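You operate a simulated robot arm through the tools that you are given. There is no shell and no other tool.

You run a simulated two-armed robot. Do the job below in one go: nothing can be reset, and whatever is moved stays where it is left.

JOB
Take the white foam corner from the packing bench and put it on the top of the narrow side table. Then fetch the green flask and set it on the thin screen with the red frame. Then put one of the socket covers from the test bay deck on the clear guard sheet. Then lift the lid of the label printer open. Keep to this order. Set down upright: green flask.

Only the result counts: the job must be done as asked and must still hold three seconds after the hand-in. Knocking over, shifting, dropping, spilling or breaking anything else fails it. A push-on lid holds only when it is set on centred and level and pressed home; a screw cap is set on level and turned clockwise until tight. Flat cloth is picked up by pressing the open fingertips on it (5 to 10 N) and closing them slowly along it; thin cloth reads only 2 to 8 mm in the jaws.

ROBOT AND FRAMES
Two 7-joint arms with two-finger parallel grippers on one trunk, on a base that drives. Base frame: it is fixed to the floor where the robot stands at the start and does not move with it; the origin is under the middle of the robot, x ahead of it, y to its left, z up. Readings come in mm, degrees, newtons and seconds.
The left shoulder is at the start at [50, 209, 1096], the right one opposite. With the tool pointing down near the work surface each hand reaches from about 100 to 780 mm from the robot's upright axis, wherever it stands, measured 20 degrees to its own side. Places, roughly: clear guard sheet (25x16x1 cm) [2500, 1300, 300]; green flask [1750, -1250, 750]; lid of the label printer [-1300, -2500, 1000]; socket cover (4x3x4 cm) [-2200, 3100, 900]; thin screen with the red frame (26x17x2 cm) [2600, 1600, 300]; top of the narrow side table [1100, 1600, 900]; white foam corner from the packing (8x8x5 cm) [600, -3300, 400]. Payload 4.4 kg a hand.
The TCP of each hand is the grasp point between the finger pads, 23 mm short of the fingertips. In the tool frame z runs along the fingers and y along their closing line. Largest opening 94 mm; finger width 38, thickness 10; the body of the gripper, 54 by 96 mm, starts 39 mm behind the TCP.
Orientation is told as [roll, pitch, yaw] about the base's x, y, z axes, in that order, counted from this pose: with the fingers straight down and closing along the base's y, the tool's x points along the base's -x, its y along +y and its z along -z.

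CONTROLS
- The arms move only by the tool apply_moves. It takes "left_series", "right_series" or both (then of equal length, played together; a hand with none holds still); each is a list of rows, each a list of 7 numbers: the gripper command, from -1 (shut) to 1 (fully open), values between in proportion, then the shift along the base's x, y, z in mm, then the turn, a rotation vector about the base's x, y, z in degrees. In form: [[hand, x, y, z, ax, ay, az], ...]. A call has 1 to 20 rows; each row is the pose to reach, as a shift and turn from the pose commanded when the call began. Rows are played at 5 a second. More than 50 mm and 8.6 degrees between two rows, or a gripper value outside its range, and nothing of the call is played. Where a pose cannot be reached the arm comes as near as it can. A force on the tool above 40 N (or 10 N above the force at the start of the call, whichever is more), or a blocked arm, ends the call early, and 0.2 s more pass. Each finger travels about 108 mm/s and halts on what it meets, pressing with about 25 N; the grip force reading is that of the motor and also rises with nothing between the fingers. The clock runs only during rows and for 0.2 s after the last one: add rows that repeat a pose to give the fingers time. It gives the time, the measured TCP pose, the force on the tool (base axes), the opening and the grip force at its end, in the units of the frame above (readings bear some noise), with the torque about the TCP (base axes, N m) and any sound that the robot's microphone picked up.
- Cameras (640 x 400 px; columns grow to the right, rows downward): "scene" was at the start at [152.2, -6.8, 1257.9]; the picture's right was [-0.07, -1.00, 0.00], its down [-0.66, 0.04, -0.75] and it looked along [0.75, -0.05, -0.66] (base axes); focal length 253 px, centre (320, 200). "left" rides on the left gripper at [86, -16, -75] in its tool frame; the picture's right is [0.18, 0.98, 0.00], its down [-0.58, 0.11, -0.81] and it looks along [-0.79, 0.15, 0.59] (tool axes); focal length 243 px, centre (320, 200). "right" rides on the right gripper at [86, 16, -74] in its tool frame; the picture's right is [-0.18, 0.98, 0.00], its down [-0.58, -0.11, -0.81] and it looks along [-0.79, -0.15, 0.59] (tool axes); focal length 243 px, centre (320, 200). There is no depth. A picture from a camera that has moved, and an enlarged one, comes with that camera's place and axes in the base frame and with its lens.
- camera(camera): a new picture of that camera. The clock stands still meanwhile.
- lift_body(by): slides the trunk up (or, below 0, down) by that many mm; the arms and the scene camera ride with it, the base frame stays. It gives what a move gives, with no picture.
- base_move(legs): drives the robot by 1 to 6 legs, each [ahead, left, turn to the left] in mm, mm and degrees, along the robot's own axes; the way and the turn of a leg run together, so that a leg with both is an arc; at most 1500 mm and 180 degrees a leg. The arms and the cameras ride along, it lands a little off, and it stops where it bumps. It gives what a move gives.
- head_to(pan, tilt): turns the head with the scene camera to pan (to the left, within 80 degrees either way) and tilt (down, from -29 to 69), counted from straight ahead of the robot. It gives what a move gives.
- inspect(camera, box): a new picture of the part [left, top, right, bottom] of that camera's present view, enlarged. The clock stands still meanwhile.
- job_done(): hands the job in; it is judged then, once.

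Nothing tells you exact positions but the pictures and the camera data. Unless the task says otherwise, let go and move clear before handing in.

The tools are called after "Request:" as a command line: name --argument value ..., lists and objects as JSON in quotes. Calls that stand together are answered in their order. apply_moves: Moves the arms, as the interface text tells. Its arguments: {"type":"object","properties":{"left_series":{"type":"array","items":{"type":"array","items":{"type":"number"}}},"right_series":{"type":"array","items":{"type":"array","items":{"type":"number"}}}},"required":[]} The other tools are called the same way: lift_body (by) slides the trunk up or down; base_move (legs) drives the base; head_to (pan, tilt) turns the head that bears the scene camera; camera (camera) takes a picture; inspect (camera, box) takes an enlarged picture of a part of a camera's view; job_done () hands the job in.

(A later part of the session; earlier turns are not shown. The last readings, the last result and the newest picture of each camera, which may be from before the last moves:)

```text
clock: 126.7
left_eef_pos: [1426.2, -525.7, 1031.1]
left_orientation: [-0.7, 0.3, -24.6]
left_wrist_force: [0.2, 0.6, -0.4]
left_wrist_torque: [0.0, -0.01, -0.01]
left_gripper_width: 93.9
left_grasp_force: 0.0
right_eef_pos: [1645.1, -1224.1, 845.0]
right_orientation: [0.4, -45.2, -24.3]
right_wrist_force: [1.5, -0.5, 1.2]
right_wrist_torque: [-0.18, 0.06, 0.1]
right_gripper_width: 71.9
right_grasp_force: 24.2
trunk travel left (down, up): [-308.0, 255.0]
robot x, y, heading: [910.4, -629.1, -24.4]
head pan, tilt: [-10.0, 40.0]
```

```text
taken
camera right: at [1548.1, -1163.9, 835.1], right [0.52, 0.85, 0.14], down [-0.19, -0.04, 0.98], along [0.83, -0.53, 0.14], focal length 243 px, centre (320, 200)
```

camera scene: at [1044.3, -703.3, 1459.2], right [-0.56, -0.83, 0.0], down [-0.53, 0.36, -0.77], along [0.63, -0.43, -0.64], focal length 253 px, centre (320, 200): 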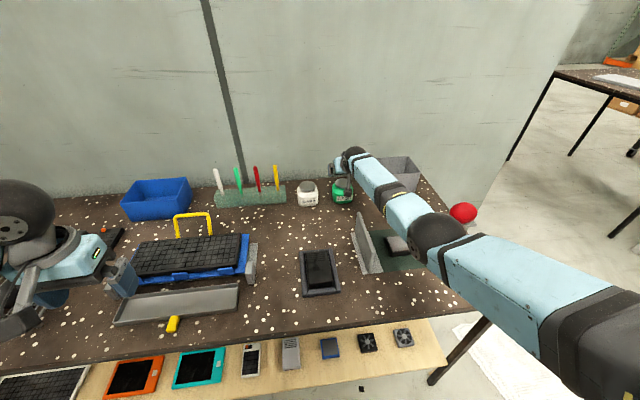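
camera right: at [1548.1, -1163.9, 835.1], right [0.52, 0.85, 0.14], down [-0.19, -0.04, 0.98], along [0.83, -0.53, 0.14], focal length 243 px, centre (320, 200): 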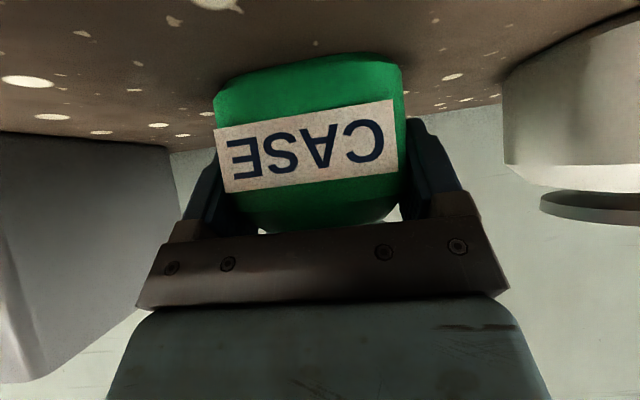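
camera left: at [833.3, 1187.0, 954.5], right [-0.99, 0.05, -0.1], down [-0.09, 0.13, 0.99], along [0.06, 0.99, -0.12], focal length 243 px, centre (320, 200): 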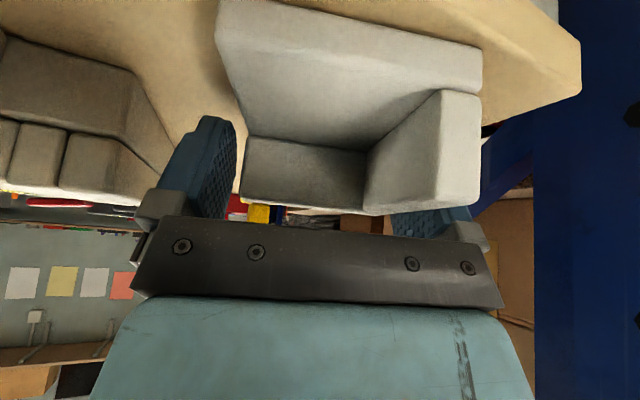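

Flask gripped at 72 mm. I lift with the trunk, then back the base away.

Request:
lift_body --by 40

Request:
lift_body --by 160

Request:
camera --camera "right"

Request:
base_move --legs '[[-450, 0, 0]]'

Request:
camera --camera "scene"

```text
clock: 127.5
left_eef_pos: [1426.8, -526.2, 1071.5]
left_orientation: [-0.8, 0.4, -24.7]
left_wrist_force: [-0.3, -0.7, -0.5]
left_wrist_torque: [0.02, -0.02, -0.01]
left_gripper_width: 93.9
left_grasp_force: 0.1
right_eef_pos: [1644.9, -1226.4, 881.6]
right_orientation: [0.4, -45.1, -24.1]
right_wrist_force: [-0.2, -0.2, -5.0]
right_wrist_torque: [-0.01, 0.04, 0.0]
right_gripper_width: 71.8
right_grasp_force: 25.1
trunk travel left (down, up): [-348.0, 215.0]
robot x, y, heading: [911.1, -622.0, -24.1]
head pan, tilt: [-10.0, 40.0]
```

```text
clock: 129.3
left_eef_pos: [1427.0, -525.2, 1231.4]
left_orientation: [-0.7, 0.4, -24.7]
left_wrist_force: [-0.9, 0.3, -0.6]
left_wrist_torque: [0.02, 0.01, 0.0]
left_gripper_width: 93.9
left_grasp_force: 0.0
right_eef_pos: [1644.3, -1225.4, 1042.6]
right_orientation: [0.4, -45.1, -24.1]
right_wrist_force: [-1.2, -0.3, -3.9]
right_wrist_torque: [0.04, 0.05, -0.02]
right_gripper_width: 72.0
right_grasp_force: 25.4
trunk travel left (down, up): [-508.0, 55.0]
robot x, y, heading: [911.9, -625.2, -24.6]
head pan, tilt: [-10.0, 40.0]
```

```text
taken
camera right: at [1548.5, -1164.2, 1034.0], right [0.52, 0.85, 0.14], down [-0.19, -0.04, 0.98], along [0.83, -0.53, 0.14], focal length 243 px, centre (320, 200)
```

right: 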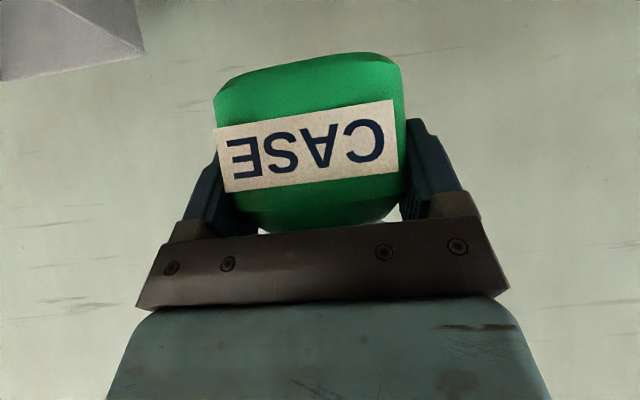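

```text
clock: 132.1
left_eef_pos: [1001.1, -332.1, 1230.0]
left_orientation: [-0.7, 0.4, -23.9]
left_wrist_force: [-0.3, 0.0, 1.1]
left_wrist_torque: [-0.02, 0.01, 0.02]
left_gripper_width: 93.8
left_grasp_force: 0.1
right_eef_pos: [1228.8, -1027.7, 1042.9]
right_orientation: [0.3, -45.1, -23.4]
right_wrist_force: [0.6, 0.1, -4.0]
right_wrist_torque: [0.03, 0.03, 0.02]
right_gripper_width: 71.8
right_grasp_force: 25.1
trunk travel left (down, up): [-508.0, 55.0]
robot x, y, heading: [488.3, -443.4, -23.6]
head pan, tilt: [-10.0, 40.0]
```

```text
taken
camera scene: at [622.5, -514.4, 1592.9], right [-0.55, -0.83, 0.0], down [-0.54, 0.36, -0.77], along [0.64, -0.42, -0.64], focal length 253 px, centre (320, 200)
```

scene: 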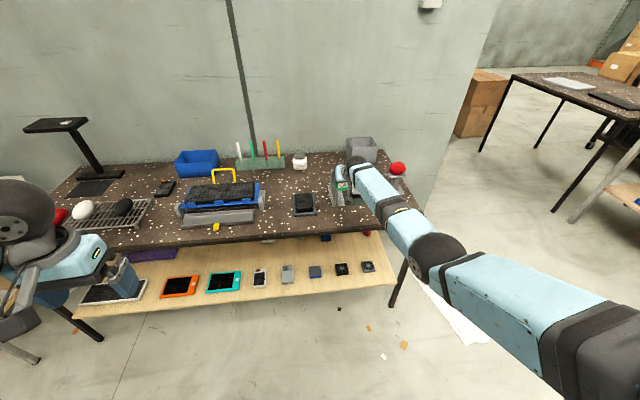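

The flask is held (about 0.4 kg). I fold the right arm back while keeping its tilt, then drive round to the second bench (red-framed screen on its lower shelf).

Request:
apply_moves --right_series '[[-1, -40.3, 17.6, 0, 0, 0, 0], [-1, -80.6, 35.2, 0, 0, 0, 0], [-1, -121, 52.8, 0, 0, 0, 0], [-1, -161, 70.4, 0, 0, 0, 0], [-1, -201, 88, 0, 0, 0, 0], [-1, -242, 105.6, 0, 0, 0, 0], [-1, -282, 123, 0, 0, 0, 0], [-1, -322, 140.8, 0, 0, 0, 0]]'

Request:
base_move --legs '[[-50, 400, 0], [300, 1000, -4]]'

Request:
head_to --pan 10 --tilt 35

Request:
camera --camera "scene"

```text
clock: 133.9
left_eef_pos: [1000.0, -330.2, 1231.8]
left_orientation: [-0.7, 0.2, -23.9]
left_wrist_force: [-0.8, 0.1, -0.2]
left_wrist_torque: [-0.01, -0.02, -0.01]
left_gripper_width: 93.9
left_grasp_force: 0.1
right_eef_pos: [903.6, -886.5, 1048.7]
right_orientation: [0.4, -45.2, -23.4]
right_wrist_force: [-0.5, -0.1, -4.4]
right_wrist_torque: [0.0, 0.0, 0.01]
right_gripper_width: 71.9
right_grasp_force: 24.7
trunk travel left (down, up): [-508.0, 55.0]
robot x, y, heading: [485.8, -437.8, -23.7]
head pan, tilt: [-10.0, 40.0]
```

```text
clock: 146.7
left_eef_pos: [1836.8, 767.9, 1230.5]
left_orientation: [-0.8, 0.2, -29.3]
left_wrist_force: [-0.2, -0.6, -0.1]
left_wrist_torque: [0.03, 0.01, 0.0]
left_gripper_width: 94.0
left_grasp_force: 0.0
right_eef_pos: [1688.6, 224.0, 1047.6]
right_orientation: [0.4, -45.2, -29.0]
right_wrist_force: [0.9, 0.6, -3.3]
right_wrist_torque: [0.05, -0.01, 0.01]
right_gripper_width: 71.9
right_grasp_force: 24.8
trunk travel left (down, up): [-508.0, 55.0]
robot x, y, heading: [1315.9, 710.5, -29.1]
head pan, tilt: [-10.0, 40.0]
```

```text
clock: 147.5
left_eef_pos: [1837.1, 768.3, 1230.1]
left_orientation: [-0.7, 0.3, -29.4]
left_wrist_force: [-1.2, 0.3, -1.0]
left_wrist_torque: [-0.01, -0.02, 0.02]
left_gripper_width: 94.0
left_grasp_force: 0.1
right_eef_pos: [1690.1, 224.1, 1047.8]
right_orientation: [0.4, -45.1, -29.0]
right_wrist_force: [-0.1, -0.5, -3.4]
right_wrist_torque: [0.05, 0.04, 0.0]
right_gripper_width: 72.0
right_grasp_force: 25.0
trunk travel left (down, up): [-508.0, 55.0]
robot x, y, heading: [1316.9, 710.7, -29.2]
head pan, tilt: [10.0, 35.0]
```

```text
taken
camera scene: at [1460.0, 647.6, 1600.6], right [-0.33, -0.94, 0.0], down [-0.54, 0.19, -0.82], along [0.77, -0.27, -0.57], focal length 253 px, centre (320, 200)
```

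scene: 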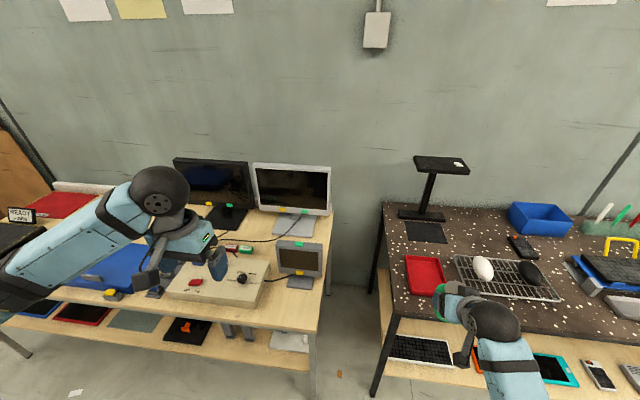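

The red-framed screen is at about [2620, 1615, 300], second from the far end in the front row. I drive sideways along the aisle until it's in front of the right hand.

Request:
base_move --legs '[[-22, 812, 0.8], [-22, 812, 0.8]]'

Request:
head_to --pan -20 --tilt 45

Request:
camera --camera "scene"

```text
clock: 161.8
left_eef_pos: [2559.7, 2189.1, 1230.3]
left_orientation: [-0.8, 0.3, -28.0]
left_wrist_force: [-0.6, 0.2, -1.1]
left_wrist_torque: [0.04, 0.01, -0.02]
left_gripper_width: 93.6
left_grasp_force: 0.2
right_eef_pos: [2422.4, 1641.5, 1046.6]
right_orientation: [0.3, -45.1, -27.8]
right_wrist_force: [0.4, 0.5, -4.5]
right_wrist_torque: [0.01, 0.05, -0.01]
right_gripper_width: 71.9
right_grasp_force: 25.0
trunk travel left (down, up): [-508.0, 55.0]
robot x, y, heading: [2041.5, 2123.1, -27.8]
head pan, tilt: [10.0, 35.0]
```

```text
clock: 162.7
left_eef_pos: [2560.6, 2190.1, 1229.7]
left_orientation: [-0.7, 0.3, -28.1]
left_wrist_force: [0.1, 0.2, 0.4]
left_wrist_torque: [-0.02, 0.02, 0.02]
left_gripper_width: 93.8
left_grasp_force: 0.0
right_eef_pos: [2423.8, 1641.1, 1046.7]
right_orientation: [0.4, -45.1, -27.8]
right_wrist_force: [-0.5, -0.2, -3.3]
right_wrist_torque: [0.04, 0.04, 0.0]
right_gripper_width: 72.1
right_grasp_force: 25.0
trunk travel left (down, up): [-508.0, 55.0]
robot x, y, heading: [2038.1, 2122.5, -27.8]
head pan, tilt: [-20.0, 45.0]
```

```text
taken
camera scene: at [2155.8, 2027.5, 1585.8], right [-0.74, -0.67, 0.0], down [-0.47, 0.52, -0.71], along [0.47, -0.52, -0.71], focal length 253 px, centre (320, 200)
```

scene: 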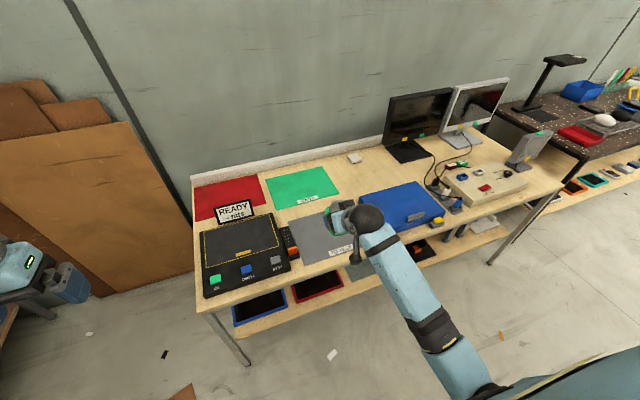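

Request:
inspect --camera "scene" --box '[190, 230, 390, 370]'

```text
2.86 times, centred on (290, 300) of scene
camera zoom: at [2155.8, 2027.5, 1585.8], right [-0.74, -0.67, 0.0], down [-0.47, 0.52, -0.71], along [0.47, -0.52, -0.71], focal length 724 px, centre (406, -86)
```

zoom: 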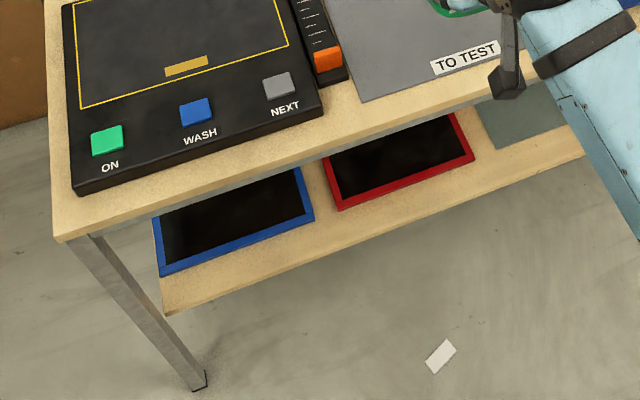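

Computed: screen front corners [2609,1710] and [2487,1473] at z≈300, shelf edge ~57 mm in front of it, table top overhanging. I pull the hand in slightly, lower the trunk, then lower the hand in front of the bench.

Request:
apply_moves --right_series '[[-1, -31, 16.3, 0, 0, 0, 0], [-1, -62, 32.6, 0, 0, 0, 0], [-1, -62, 32.6, 0, 0, 0, 0]]'

Request:
lift_body --by -330

Request:
apply_moves --right_series '[[-1, 0, 0, -40, 0, 0, 0], [-1, 0, 0, -80, 0, 0, 0], [-1, 0, 0, -120, 0, 0, 0], [-1, 0, 0, -160, 0, 0, 0], [-1, 0, 0, -200, 0, 0, 0], [-1, 0, 0, -240, 0, 0, 0], [-1, 0, 0, -260, 0, 0, 0], [-1, 0, 0, -260, 0, 0, 0]]'

Request:
camera --camera "right"

Request:
camera --camera "scene"

```text
clock: 163.5
left_eef_pos: [2561.1, 2188.1, 1229.4]
left_orientation: [-0.7, 0.4, -28.1]
left_wrist_force: [0.5, -0.1, 0.3]
left_wrist_torque: [-0.01, -0.02, -0.03]
left_gripper_width: 93.9
left_grasp_force: 0.0
right_eef_pos: [2361.9, 1674.2, 1046.0]
right_orientation: [0.4, -45.1, -27.7]
right_wrist_force: [0.1, 0.5, -4.9]
right_wrist_torque: [0.02, 0.03, 0.01]
right_gripper_width: 72.0
right_grasp_force: 25.2
trunk travel left (down, up): [-508.0, 55.0]
robot x, y, heading: [2042.1, 2119.6, -27.5]
head pan, tilt: [-20.0, 45.0]
```

```text
clock: 166.8
left_eef_pos: [2558.9, 2189.0, 900.4]
left_orientation: [-0.7, 0.4, -28.1]
left_wrist_force: [-0.8, -0.2, 0.5]
left_wrist_torque: [0.02, 0.0, 0.01]
left_gripper_width: 94.1
left_grasp_force: 0.0
right_eef_pos: [2360.1, 1676.0, 717.6]
right_orientation: [0.5, -45.2, -27.8]
right_wrist_force: [0.0, 0.2, -4.2]
right_wrist_torque: [0.05, 0.03, 0.01]
right_gripper_width: 72.0
right_grasp_force: 24.8
trunk travel left (down, up): [-178.0, 385.0]
robot x, y, heading: [2041.0, 2124.2, -27.7]
head pan, tilt: [-20.0, 45.0]
```

```text
clock: 168.6
left_eef_pos: [2557.5, 2189.2, 903.5]
left_orientation: [-0.4, 0.0, -28.1]
left_wrist_force: [-0.1, 0.8, -1.1]
left_wrist_torque: [-0.01, 0.0, 0.01]
left_gripper_width: 93.9
left_grasp_force: 0.1
right_eef_pos: [2355.4, 1657.9, 457.6]
right_orientation: [-0.7, -45.8, -27.6]
right_wrist_force: [0.5, 0.1, -5.2]
right_wrist_torque: [-0.02, 0.07, -0.03]
right_gripper_width: 71.9
right_grasp_force: 24.8
trunk travel left (down, up): [-178.0, 385.0]
robot x, y, heading: [2040.0, 2120.4, -27.6]
head pan, tilt: [-20.0, 45.0]
```

```text
taken
camera right: at [2262.4, 1726.9, 447.3], right [0.58, 0.81, 0.12], down [-0.2, -0.01, 0.98], along [0.79, -0.59, 0.16], focal length 243 px, centre (320, 200)
```

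right: 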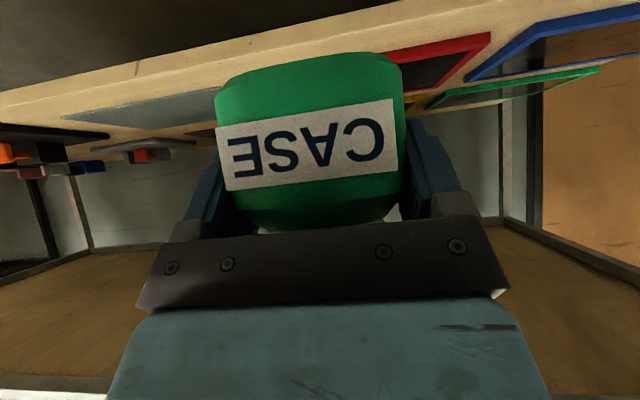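

```text
taken
camera scene: at [2151.0, 2025.5, 1256.5], right [-0.74, -0.67, -0.01], down [-0.47, 0.53, -0.71], along [0.48, -0.52, -0.71], focal length 253 px, centre (320, 200)
```

scene: 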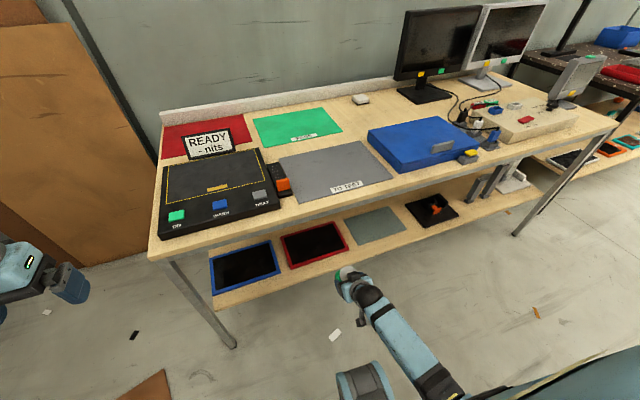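

The pose drifted ~18 mm sideways and the base tilted a hair: the folded elbow must press on my own base. I raise the hand, back the base up and use a more extended arm.

Request:
apply_moves --right_series '[[-1, 0, 0, 40, 0, 0, 0], [-1, 0, 0, 80, 0, 0, 0], [-1, 0, 0, 120, 0, 0, 0], [-1, 0, 0, 120, 0, 0, 0]]'

Request:
camera --camera "scene"

```text
clock: 169.6
left_eef_pos: [2559.8, 2189.0, 901.0]
left_orientation: [-0.9, 0.3, -28.2]
left_wrist_force: [1.2, 0.4, 1.1]
left_wrist_torque: [-0.03, -0.03, 0.02]
left_gripper_width: 93.9
left_grasp_force: 0.1
right_eef_pos: [2358.5, 1674.8, 580.0]
right_orientation: [0.5, -45.1, -27.8]
right_wrist_force: [-0.6, 0.2, -3.9]
right_wrist_torque: [0.03, 0.04, 0.04]
right_gripper_width: 72.0
right_grasp_force: 25.6
trunk travel left (down, up): [-178.0, 385.0]
robot x, y, heading: [2041.0, 2121.1, -27.8]
head pan, tilt: [-20.0, 45.0]
```

```text
taken
camera scene: at [2156.0, 2028.4, 1256.2], right [-0.74, -0.67, 0.0], down [-0.47, 0.52, -0.71], along [0.47, -0.52, -0.71], focal length 253 px, centre (320, 200)
```

scene: 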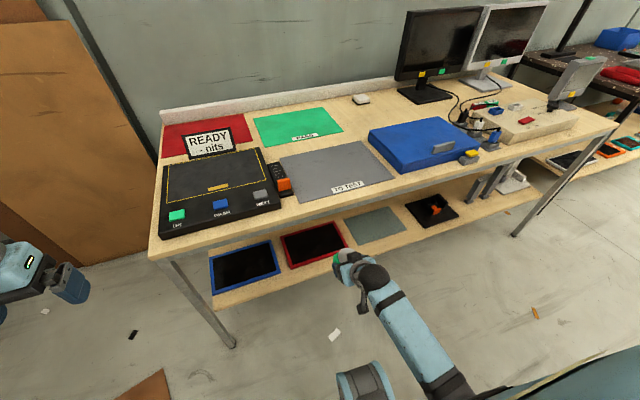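

Request:
inspect --camera "scene" --box '[190, 190, 390, 330]'

```text
2.86 times, centred on (290, 260) of scene
camera zoom: at [2156.0, 2028.4, 1256.2], right [-0.74, -0.67, 0.0], down [-0.47, 0.52, -0.71], along [0.47, -0.52, -0.71], focal length 724 px, centre (406, 29)
```

zoom: 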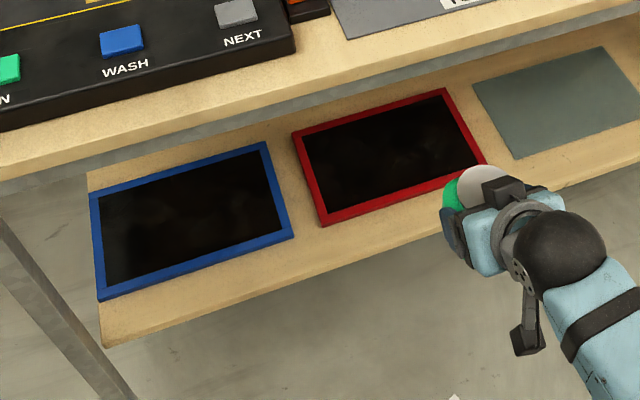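

Refined: screen corners about [2602,1709], [2477,1473], [2640,1391], [2764,1629], surface z≈318; table top z≈737 overhanging ~50 mm. I back the base by 110 mm, extend the arm by the same amount, and lower.

Request:
base_move --legs '[[-110, 0, 0]]'

Request:
apply_moves --right_series '[[-1, 35.4, -18.7, 0, 0, 0, 0], [-1, 70.8, -37.3, 0, 0, 0, 0], [-1, 97.3, -51.3, -20, 0, 0, 0], [-1, 97.3, -51.3, -60, 0, 0, 0], [-1, 97.3, -51.3, -100, 0, 0, 0], [-1, 97.3, -51.3, -130, 0, 0, 0], [-1, 97.3, -51.3, -130, 0, 0, 0]]'

Request:
camera --camera "right"

Request:
camera --camera "scene"

```text
clock: 170.8
left_eef_pos: [2463.1, 2240.7, 900.2]
left_orientation: [-0.7, 0.3, -28.1]
left_wrist_force: [0.5, -0.9, -0.3]
left_wrist_torque: [0.01, -0.03, -0.01]
left_gripper_width: 93.8
left_grasp_force: 0.0
right_eef_pos: [2260.9, 1722.8, 579.1]
right_orientation: [0.3, -45.2, -27.7]
right_wrist_force: [0.0, 0.0, -4.0]
right_wrist_torque: [0.03, 0.05, 0.01]
right_gripper_width: 71.8
right_grasp_force: 25.2
trunk travel left (down, up): [-178.0, 385.0]
robot x, y, heading: [1941.7, 2171.1, -28.0]
head pan, tilt: [-20.0, 45.0]
```

```text
clock: 172.4
left_eef_pos: [2463.0, 2240.3, 901.8]
left_orientation: [-0.6, 0.2, -28.1]
left_wrist_force: [-0.2, -0.1, -0.8]
left_wrist_torque: [-0.01, 0.01, 0.0]
left_gripper_width: 94.3
left_grasp_force: 0.3
right_eef_pos: [2354.3, 1666.1, 450.3]
right_orientation: [0.3, -45.3, -27.8]
right_wrist_force: [-0.2, 1.4, -3.9]
right_wrist_torque: [0.0, 0.03, -0.04]
right_gripper_width: 72.0
right_grasp_force: 25.3
trunk travel left (down, up): [-178.0, 385.0]
robot x, y, heading: [1944.4, 2170.8, -27.8]
head pan, tilt: [-20.0, 45.0]
```

```text
taken
camera right: at [2261.4, 1734.0, 441.6], right [0.57, 0.81, 0.13], down [-0.2, -0.02, 0.98], along [0.8, -0.59, 0.15], focal length 243 px, centre (320, 200)
```

right: 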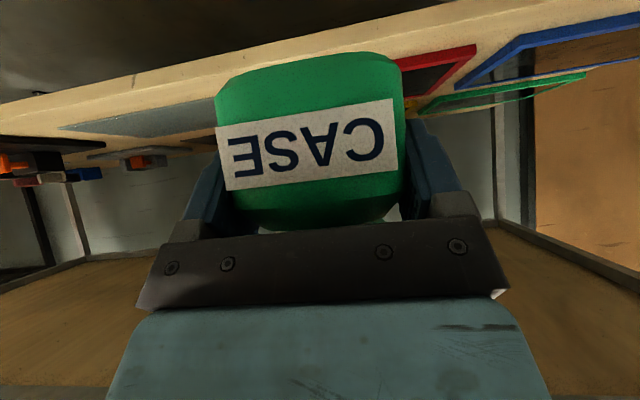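

```text
taken
camera scene: at [2057.4, 2077.0, 1256.3], right [-0.74, -0.67, 0.0], down [-0.47, 0.53, -0.71], along [0.48, -0.52, -0.71], focal length 253 px, centre (320, 200)
```

scene: 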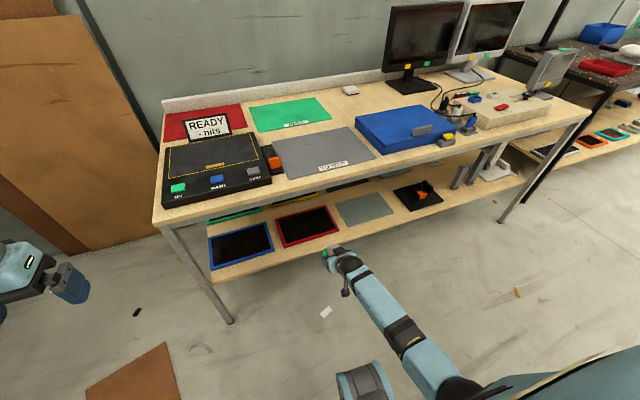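

I lower 35 mm more and drive in under the table top, watching clearances.

Request:
apply_moves --right_series '[[-1, 0, 0, -20, 0, 0, 0], [-1, 0, 0, -35, 0, 0, 0], [-1, 0, 0, -35, 0, 0, 0]]'

Request:
base_move --legs '[[150, 20, 0]]'

Request:
camera --camera "right"

Request:
inspect --camera "scene" --box '[200, 170, 440, 340]'

```text
clock: 173.2
left_eef_pos: [2459.4, 2237.9, 903.8]
left_orientation: [-0.4, 0.0, -28.1]
left_wrist_force: [-0.2, 0.3, 0.3]
left_wrist_torque: [0.01, 0.01, 0.0]
left_gripper_width: 94.0
left_grasp_force: 0.0
right_eef_pos: [2349.5, 1663.4, 414.0]
right_orientation: [-0.3, -45.3, -27.5]
right_wrist_force: [0.7, -0.7, -3.7]
right_wrist_torque: [0.03, 0.04, 0.02]
right_gripper_width: 71.9
right_grasp_force: 25.1
trunk travel left (down, up): [-178.0, 385.0]
robot x, y, heading: [1944.9, 2170.4, -27.8]
head pan, tilt: [-20.0, 45.0]
```

```text
clock: 174.5
left_eef_pos: [2597.0, 2189.5, 902.8]
left_orientation: [-0.4, 0.1, -28.0]
left_wrist_force: [0.0, 0.4, 0.7]
left_wrist_torque: [0.03, 0.0, 0.0]
left_gripper_width: 93.8
left_grasp_force: 0.0
right_eef_pos: [2490.3, 1614.6, 414.3]
right_orientation: [-0.2, -45.2, -27.3]
right_wrist_force: [0.5, 0.1, -4.0]
right_wrist_torque: [-0.01, 0.04, -0.02]
right_gripper_width: 72.2
right_grasp_force: 25.2
trunk travel left (down, up): [-178.0, 385.0]
robot x, y, heading: [2081.4, 2125.4, -27.8]
head pan, tilt: [-20.0, 45.0]
```

```text
taken
camera right: at [2396.6, 1681.5, 405.1], right [0.57, 0.81, 0.13], down [-0.19, -0.02, 0.98], along [0.8, -0.58, 0.15], focal length 243 px, centre (320, 200)
```

right: 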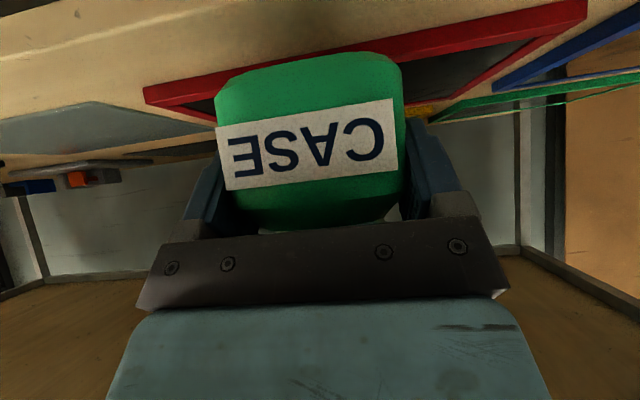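

```text
2.35 times, centred on (320, 255) of scene
camera zoom: at [2192.0, 2025.4, 1255.8], right [-0.74, -0.67, -0.01], down [-0.47, 0.53, -0.71], along [0.48, -0.52, -0.71], focal length 596 px, centre (320, 71)
```

zoom: 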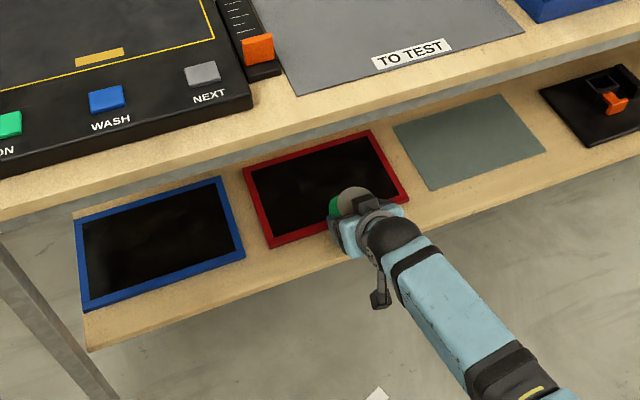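

The flask's base is ~20 mm above the screen by the hand view. I extend the arm 88 mm forward and 8 mm left over the screen.

Request:
apply_moves --right_series '[[-1, 10, -4, 6, 0, 0, 0], [-1, 45, -19, 6, 0, 0, 0], [-1, 81.4, -34.3, 6, 0, 0, 0], [-1, 81.4, -34.3, 6, 0, 0, 0]]'

Request:
camera --camera "right"

Request:
inspect --camera "scene" --box '[200, 170, 440, 340]'

```text
clock: 175.5
left_eef_pos: [2601.4, 2192.1, 899.8]
left_orientation: [-0.6, 0.3, -28.1]
left_wrist_force: [0.3, 0.2, 0.4]
left_wrist_torque: [-0.01, -0.01, 0.0]
left_gripper_width: 93.9
left_grasp_force: 0.1
right_eef_pos: [2562.0, 1573.4, 415.6]
right_orientation: [-1.8, -44.6, -26.3]
right_wrist_force: [0.1, -0.6, -3.9]
right_wrist_torque: [0.02, 0.03, -0.02]
right_gripper_width: 71.8
right_grasp_force: 25.0
trunk travel left (down, up): [-178.0, 385.0]
robot x, y, heading: [2082.1, 2122.0, -27.9]
head pan, tilt: [-20.0, 45.0]
```

```text
taken
camera right: at [2468.8, 1640.4, 407.5], right [0.57, 0.81, 0.11], down [-0.18, -0.01, 0.98], along [0.8, -0.58, 0.14], focal length 243 px, centre (320, 200)
```

right: 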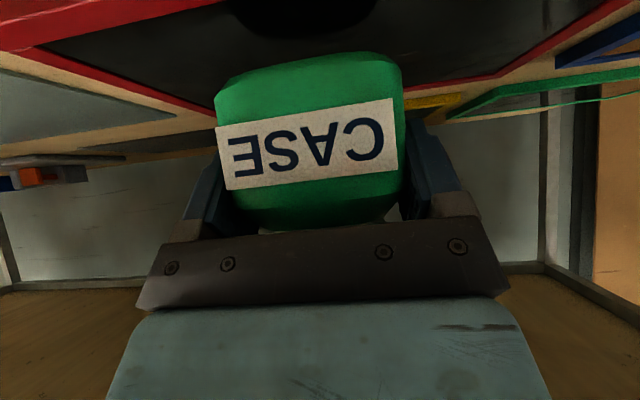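

```text
2.35 times, centred on (320, 255) of scene
camera zoom: at [2197.4, 2028.8, 1255.5], right [-0.74, -0.67, 0.0], down [-0.48, 0.52, -0.71], along [0.48, -0.52, -0.71], focal length 596 px, centre (320, 71)
```

zoom: 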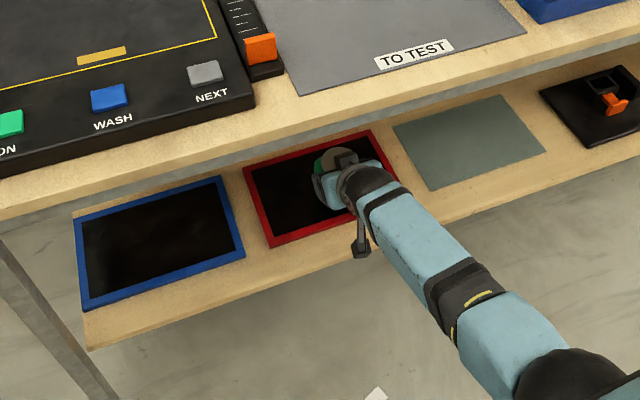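

The arm is near its reach limit here (orientation off by ~2°). I drive the base 45 mm forward and ease the arm back so the pose recovers.

Request:
base_move --legs '[[45, 0, 0]]'

Request:
apply_moves --right_series '[[-1, -15, 8, 0, 0, 0, 0], [-1, -30, 16, 0, 0, 0, 0], [-1, -30, 16, 0, 0, 0, 0]]'

Request:
camera --camera "right"

```text
clock: 176.4
left_eef_pos: [2640.2, 2172.8, 900.0]
left_orientation: [-0.7, 0.5, -28.0]
left_wrist_force: [0.6, -0.8, 0.3]
left_wrist_torque: [0.05, 0.0, -0.01]
left_gripper_width: 93.7
left_grasp_force: 0.1
right_eef_pos: [2601.5, 1551.5, 417.7]
right_orientation: [-1.6, -44.7, -26.5]
right_wrist_force: [-0.3, 0.1, -4.0]
right_wrist_torque: [0.01, 0.01, -0.06]
right_gripper_width: 71.9
right_grasp_force: 25.4
trunk travel left (down, up): [-178.0, 385.0]
robot x, y, heading: [2117.4, 2101.3, -27.7]
head pan, tilt: [-20.0, 45.0]
```

```text
clock: 177.2
left_eef_pos: [2639.7, 2171.8, 901.9]
left_orientation: [-0.7, 0.2, -28.0]
left_wrist_force: [0.2, -0.1, 0.1]
left_wrist_torque: [-0.01, -0.01, -0.03]
left_gripper_width: 93.9
left_grasp_force: 0.0
right_eef_pos: [2569.2, 1564.6, 418.1]
right_orientation: [-2.0, -44.8, -26.4]
right_wrist_force: [-0.7, -0.3, -4.0]
right_wrist_torque: [0.02, 0.04, 0.0]
right_gripper_width: 71.7
right_grasp_force: 25.0
trunk travel left (down, up): [-178.0, 385.0]
robot x, y, heading: [2120.0, 2101.8, -27.5]
head pan, tilt: [-20.0, 45.0]
```

```text
taken
camera right: at [2476.8, 1632.0, 408.4], right [0.57, 0.81, 0.11], down [-0.18, 0.0, 0.98], along [0.8, -0.58, 0.14], focal length 243 px, centre (320, 200)
```

right: 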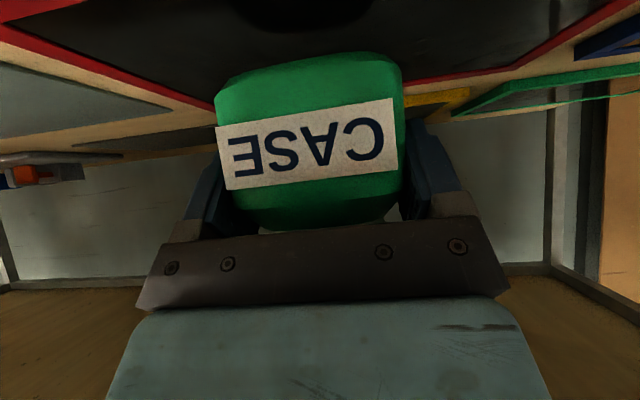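

The commanded attitude was reset to the slightly tilted one; I rotate it back by ~1.7° to make the flask upright again.

Request:
apply_moves --right_series '[[-1, 0, 0, 0, 0.65, -0.6, 0.85], [-1, 0, 0, 0, 1.31, -1.15, 1.7], [-1, 0, 0, 0, 1.31, -1.15, 1.7]]'

```text
clock: 178.0
left_eef_pos: [2638.0, 2171.8, 900.8]
left_orientation: [-0.8, 0.3, -28.0]
left_wrist_force: [-0.1, 0.0, -0.1]
left_wrist_torque: [0.01, 0.04, 0.0]
left_gripper_width: 94.5
left_grasp_force: 0.1
right_eef_pos: [2570.6, 1568.5, 417.4]
right_orientation: [0.8, -45.1, -26.5]
right_wrist_force: [0.8, 0.3, -4.2]
right_wrist_torque: [0.04, 0.02, 0.0]
right_gripper_width: 72.0
right_grasp_force: 24.9
trunk travel left (down, up): [-178.0, 385.0]
robot x, y, heading: [2122.2, 2103.4, -27.6]
head pan, tilt: [-20.0, 45.0]
```

Upright again, and the flask is well over the screen. I lower gently until it touches.

Request:
apply_moves --right_series '[[-1, 0, 0, -4, 0, 0, 0], [-1, 0, 0, -8, 0, 0, 0], [-1, 0, 0, -12, 0, 0, 0], [-1, 0, 0, -16, 0, 0, 0], [-1, 0, 0, -16, 0, 0, 0]]'

Request:
camera --camera "right"

```text
clock: 179.2
left_eef_pos: [2638.7, 2172.1, 901.0]
left_orientation: [-0.8, 0.3, -28.0]
left_wrist_force: [0.0, 0.1, 0.5]
left_wrist_torque: [-0.01, 0.01, 0.01]
left_gripper_width: 94.1
left_grasp_force: 0.0
right_eef_pos: [2570.8, 1570.2, 401.8]
right_orientation: [0.8, -45.1, -26.4]
right_wrist_force: [-0.6, -0.2, -3.4]
right_wrist_torque: [0.0, 0.04, -0.01]
right_gripper_width: 72.1
right_grasp_force: 25.7
trunk travel left (down, up): [-178.0, 385.0]
robot x, y, heading: [2118.0, 2101.0, -27.5]
head pan, tilt: [-20.0, 45.0]
```

```text
taken
camera right: at [2476.4, 1633.7, 392.0], right [0.55, 0.83, 0.14], down [-0.2, -0.03, 0.98], along [0.81, -0.56, 0.14], focal length 243 px, centre (320, 200)
```

right: 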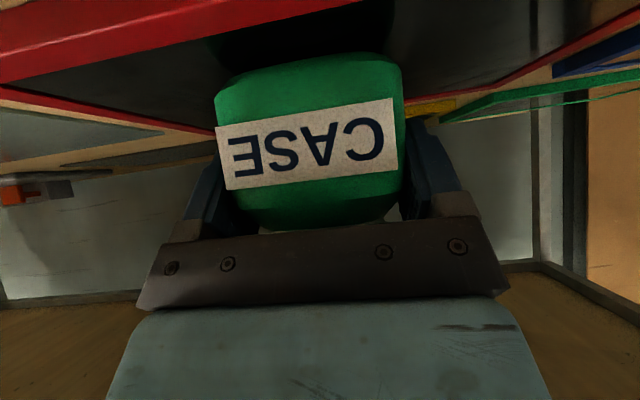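

Request:
apply_moves --right_series '[[-1, 0, 0, -3, 0, 0, 0], [-1, 0, 0, -6, 0, 0, 0], [-1, 0, 0, -9, 0, 0, 0], [-1, 0, 0, -9, 0, 0, 0]]'

Request:
camera --camera "right"

```text
clock: 180.2
left_eef_pos: [2637.7, 2172.5, 901.3]
left_orientation: [-0.8, 0.2, -28.0]
left_wrist_force: [0.3, 0.4, -1.0]
left_wrist_torque: [-0.04, 0.0, -0.05]
left_gripper_width: 93.7
left_grasp_force: 0.1
right_eef_pos: [2571.7, 1569.0, 395.7]
right_orientation: [0.6, -45.5, -26.3]
right_wrist_force: [-0.5, 0.1, 17.9]
right_wrist_torque: [-0.49, 0.69, -0.02]
right_gripper_width: 72.0
right_grasp_force: 25.0
trunk travel left (down, up): [-178.0, 385.0]
robot x, y, heading: [2118.4, 2103.9, -27.8]
head pan, tilt: [-20.0, 45.0]
```

```text
taken
camera right: at [2477.0, 1633.5, 386.1], right [0.55, 0.83, 0.14], down [-0.2, -0.03, 0.98], along [0.81, -0.56, 0.15], focal length 243 px, centre (320, 200)
```

right: 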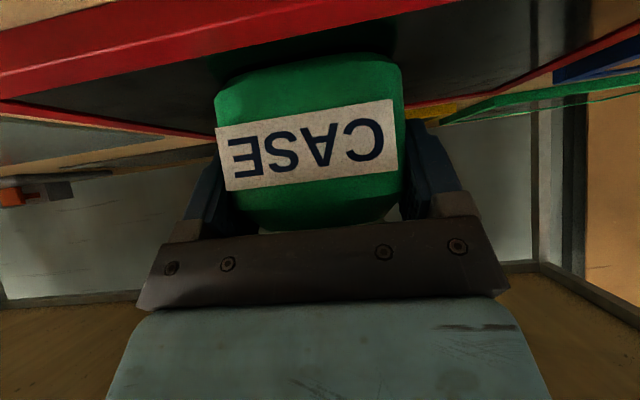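

Touchdown (about 22 N). I unload slightly, open slowly and check.

Request:
apply_moves --right_series '[[-1, 0, 0, 2, 0, 0, 0], [0.56, 0, 0, 2, 0, 0, 0], [0.62, 0, 0, 2, 0, 0, 0], [0.75, 0, 0, 2, 0, 0, 0], [0.9, 0, 0, 2, 0, 0, 0], [0.98, 0, 0, 2, 0, 0, 0], [0.98, 0, 0, 2, 0, 0, 0]]'

Request:
camera --camera "right"

```text
clock: 181.8
left_eef_pos: [2637.7, 2171.3, 900.6]
left_orientation: [-0.8, 0.4, -28.0]
left_wrist_force: [0.2, 0.2, 0.0]
left_wrist_torque: [0.02, 0.02, -0.02]
left_gripper_width: 94.0
left_grasp_force: 0.1
right_eef_pos: [2569.9, 1569.0, 394.7]
right_orientation: [0.7, -45.1, -26.6]
right_wrist_force: [0.7, -0.2, 0.0]
right_wrist_torque: [0.0, 0.01, -0.02]
right_gripper_width: 93.2
right_grasp_force: 0.1
trunk travel left (down, up): [-178.0, 385.0]
robot x, y, heading: [2116.6, 2105.5, -27.6]
head pan, tilt: [-20.0, 45.0]
```

```text
taken
camera right: at [2476.0, 1633.4, 385.6], right [0.55, 0.83, 0.14], down [-0.2, -0.03, 0.98], along [0.81, -0.56, 0.14], focal length 243 px, centre (320, 200)
```

right: 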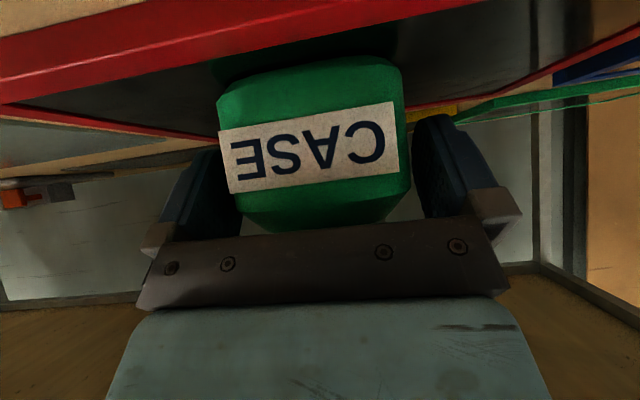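

The flask stands free. I withdraw the hand straight back 70 mm with the arm, then back the base out.

Request:
apply_moves --right_series '[[0.98, -13.4, 6.7, 0, 0, 0, 0], [0.98, -31.3, 15.7, 0, 0, 0, 0], [0.98, -49, 24.6, 0, 0, 0, 0], [0.98, -67, 33.6, 2, 0, 0, 0], [0.98, -67, 33.6, 2, 0, 0, 0]]'

Request:
camera --camera "right"

Request:
base_move --legs '[[-300, 0, 0]]'

Request:
camera --camera "right"

Request:
camera --camera "scene"

```text
clock: 183.0
left_eef_pos: [2639.6, 2171.7, 901.5]
left_orientation: [-0.7, 0.2, -28.0]
left_wrist_force: [0.4, -0.3, -0.3]
left_wrist_torque: [-0.03, -0.01, 0.04]
left_gripper_width: 93.8
left_grasp_force: 0.0
right_eef_pos: [2504.2, 1599.7, 398.5]
right_orientation: [0.7, -45.1, -26.5]
right_wrist_force: [0.3, 0.0, -0.2]
right_wrist_torque: [0.0, -0.02, -0.01]
right_gripper_width: 93.2
right_grasp_force: 0.1
trunk travel left (down, up): [-178.0, 385.0]
robot x, y, heading: [2117.2, 2099.9, -27.8]
head pan, tilt: [-20.0, 45.0]
```

```text
taken
camera right: at [2409.3, 1664.6, 389.0], right [0.55, 0.83, 0.14], down [-0.2, -0.03, 0.98], along [0.81, -0.56, 0.14], focal length 243 px, centre (320, 200)
```

right: 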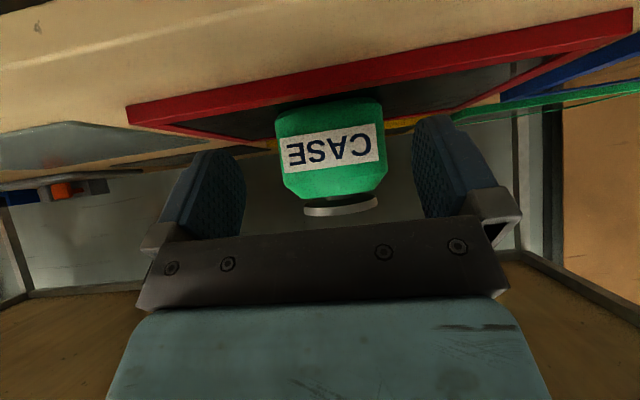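

```text
clock: 185.1
left_eef_pos: [2371.6, 2312.4, 900.2]
left_orientation: [-0.7, 0.3, -27.7]
left_wrist_force: [-0.1, 0.2, 0.4]
left_wrist_torque: [0.0, -0.01, 0.02]
left_gripper_width: 94.2
left_grasp_force: 0.2
right_eef_pos: [2238.9, 1740.9, 397.9]
right_orientation: [0.7, -45.2, -26.3]
right_wrist_force: [0.0, -0.9, 0.4]
right_wrist_torque: [0.02, 0.03, 0.03]
right_gripper_width: 93.2
right_grasp_force: 0.1
trunk travel left (down, up): [-178.0, 385.0]
robot x, y, heading: [1851.2, 2239.7, -27.6]
head pan, tilt: [-20.0, 45.0]
```

```text
taken
camera right: at [2143.7, 1805.0, 389.3], right [0.54, 0.83, 0.14], down [-0.2, -0.03, 0.98], along [0.82, -0.56, 0.14], focal length 243 px, centre (320, 200)
```

right: 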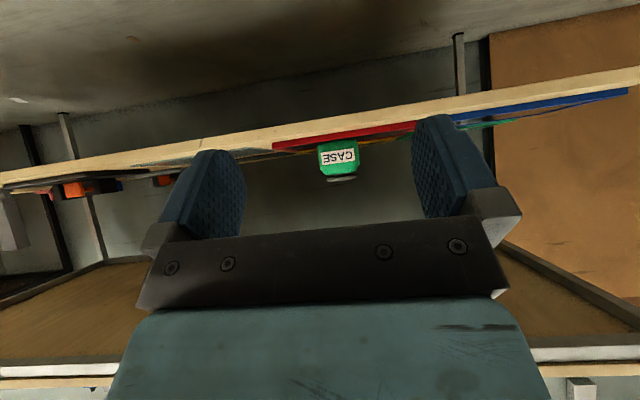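

```text
taken
camera scene: at [1968.2, 2148.8, 1255.9], right [-0.74, -0.68, 0.0], down [-0.48, 0.52, -0.71], along [0.48, -0.52, -0.71], focal length 253 px, centre (320, 200)
```

scene: 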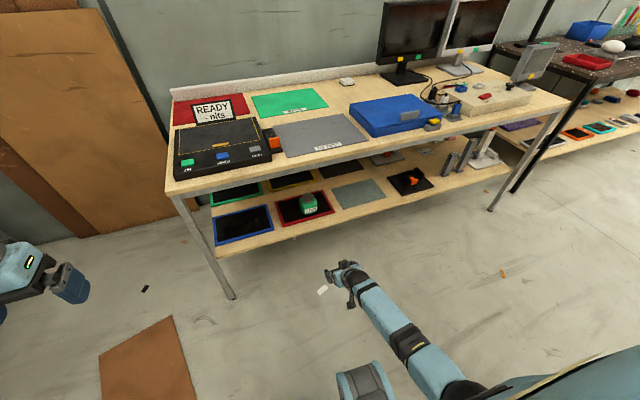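

The flask stands on the red-framed screen. Next is the socket cover at roughly [-2200, 3100, 900]; I raise the trunk and hand, go back out of the aisle and look towards that side.

Request:
lift_body --by 330

Request:
apply_moves --right_series '[[1, 0, 0, 45, 0, 0, 0], [1, 0, 0, 90, 0, 0, 0], [1, 0, 0, 135, 0, 0, 0], [1, 0, 0, 180, 0, 0, 0], [1, 0, 0, 225, 0, 0, 0], [1, 0, 0, 225, 0, 0, 0]]'

Request:
base_move --legs '[[190, 0, 0], [20, -797, 0], [20, -797, 0], [-506, -795, 0], [0, 0, 150]]'

Request:
head_to --pan 20 --tilt 20

Request:
camera --camera "scene"

```text
clock: 188.3
left_eef_pos: [2371.6, 2313.2, 1231.3]
left_orientation: [-0.6, 0.3, -27.7]
left_wrist_force: [-0.1, 0.1, 0.0]
left_wrist_torque: [0.01, -0.02, 0.0]
left_gripper_width: 93.7
left_grasp_force: 0.1
right_eef_pos: [2238.5, 1740.4, 727.5]
right_orientation: [0.8, -45.3, -26.3]
right_wrist_force: [0.1, -0.3, 0.0]
right_wrist_torque: [-0.05, 0.02, 0.0]
right_gripper_width: 93.0
right_grasp_force: 0.0
trunk travel left (down, up): [-508.0, 55.0]
robot x, y, heading: [1850.6, 2237.0, -27.7]
head pan, tilt: [-20.0, 45.0]
```

```text
clock: 189.7
left_eef_pos: [2370.9, 2312.9, 1230.9]
left_orientation: [-0.7, 0.3, -27.8]
left_wrist_force: [-0.5, 0.1, 0.1]
left_wrist_torque: [0.0, 0.0, -0.02]
left_gripper_width: 93.6
left_grasp_force: 0.1
right_eef_pos: [2241.0, 1741.7, 952.1]
right_orientation: [0.7, -45.1, -26.3]
right_wrist_force: [0.8, -0.2, -0.4]
right_wrist_torque: [0.01, -0.01, 0.01]
right_gripper_width: 93.9
right_grasp_force: 0.0
trunk travel left (down, up): [-508.0, 55.0]
robot x, y, heading: [1854.3, 2241.5, -27.9]
head pan, tilt: [-20.0, 45.0]
```

```text
clock: 218.7
left_eef_pos: [-6.2, 368.5, 1231.3]
left_orientation: [-0.6, 0.3, 131.1]
left_wrist_force: [-0.6, -0.8, 0.0]
left_wrist_torque: [0.03, 0.04, -0.03]
left_gripper_width: 94.1
left_grasp_force: 0.1
right_eef_pos: [321.5, 855.7, 952.1]
right_orientation: [0.7, -45.2, 132.8]
right_wrist_force: [0.2, 0.5, -0.4]
right_wrist_torque: [-0.01, 0.0, 0.01]
right_gripper_width: 93.8
right_grasp_force: 0.0
trunk travel left (down, up): [-508.0, 55.0]
robot x, y, heading: [504.8, 250.3, 131.6]
head pan, tilt: [-20.0, 45.0]
```

```text
clock: 219.8
left_eef_pos: [-5.3, 369.1, 1230.8]
left_orientation: [-0.7, 0.3, 131.2]
left_wrist_force: [1.4, 1.1, -0.1]
left_wrist_torque: [0.01, 0.01, 0.01]
left_gripper_width: 93.8
left_grasp_force: 0.1
right_eef_pos: [321.5, 856.2, 953.0]
right_orientation: [0.7, -45.2, 132.7]
right_wrist_force: [-0.2, 0.8, -0.2]
right_wrist_torque: [0.03, 0.0, 0.02]
right_gripper_width: 94.2
right_grasp_force: 0.1
trunk travel left (down, up): [-508.0, 55.0]
robot x, y, heading: [505.2, 248.8, 131.5]
head pan, tilt: [20.0, 20.0]
```

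```text
taken
camera scene: at [378.7, 343.9, 1624.5], right [0.48, 0.88, 0.0], down [0.3, -0.16, -0.94], along [-0.83, 0.45, -0.34], focal length 253 px, centre (320, 200)
```

scene: 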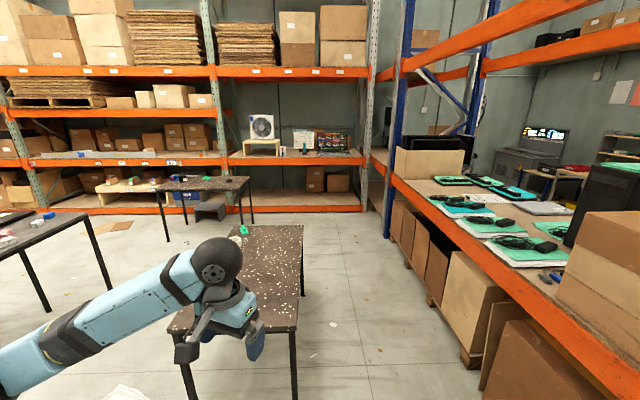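

Request:
inspect --camera "scene" --box '[230, 100, 420, 220]'

Request:
inspect --camera "scene" --box '[380, 100, 580, 260]'

Request:
inspect --camera "scene" --box '[0, 140, 320, 340]'

```text
3.33 times, centred on (325, 160) of scene
camera zoom: at [378.7, 343.9, 1624.5], right [0.48, 0.88, 0.0], down [0.3, -0.16, -0.94], along [-0.83, 0.45, -0.34], focal length 845 px, centre (303, 333)
```

zoom: 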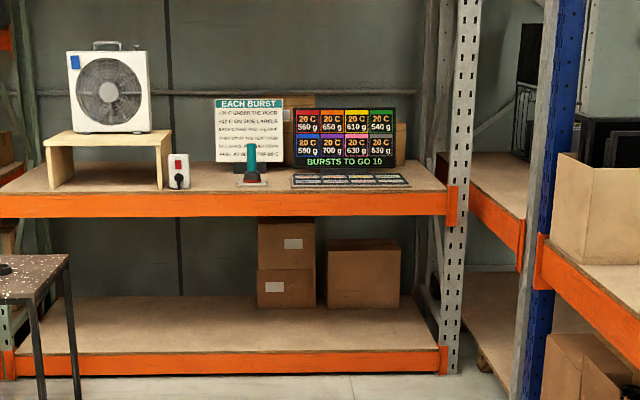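

```text
2.50 times, centred on (480, 180) of scene
camera zoom: at [378.7, 343.9, 1624.5], right [0.48, 0.88, 0.0], down [0.3, -0.16, -0.94], along [-0.83, 0.45, -0.34], focal length 634 px, centre (-80, 250)
```

zoom: 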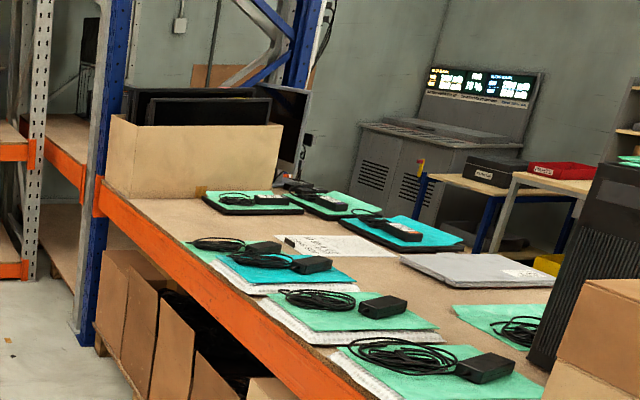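

```text
2.00 times, centred on (160, 240) of scene
camera zoom: at [378.7, 343.9, 1624.5], right [0.48, 0.88, 0.0], down [0.3, -0.16, -0.94], along [-0.83, 0.45, -0.34], focal length 507 px, centre (640, 120)
```

zoom: 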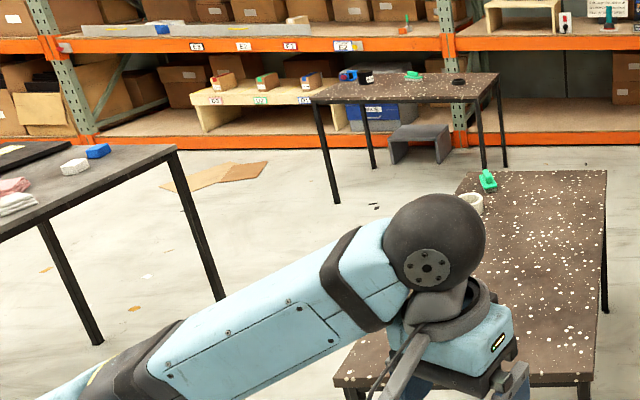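

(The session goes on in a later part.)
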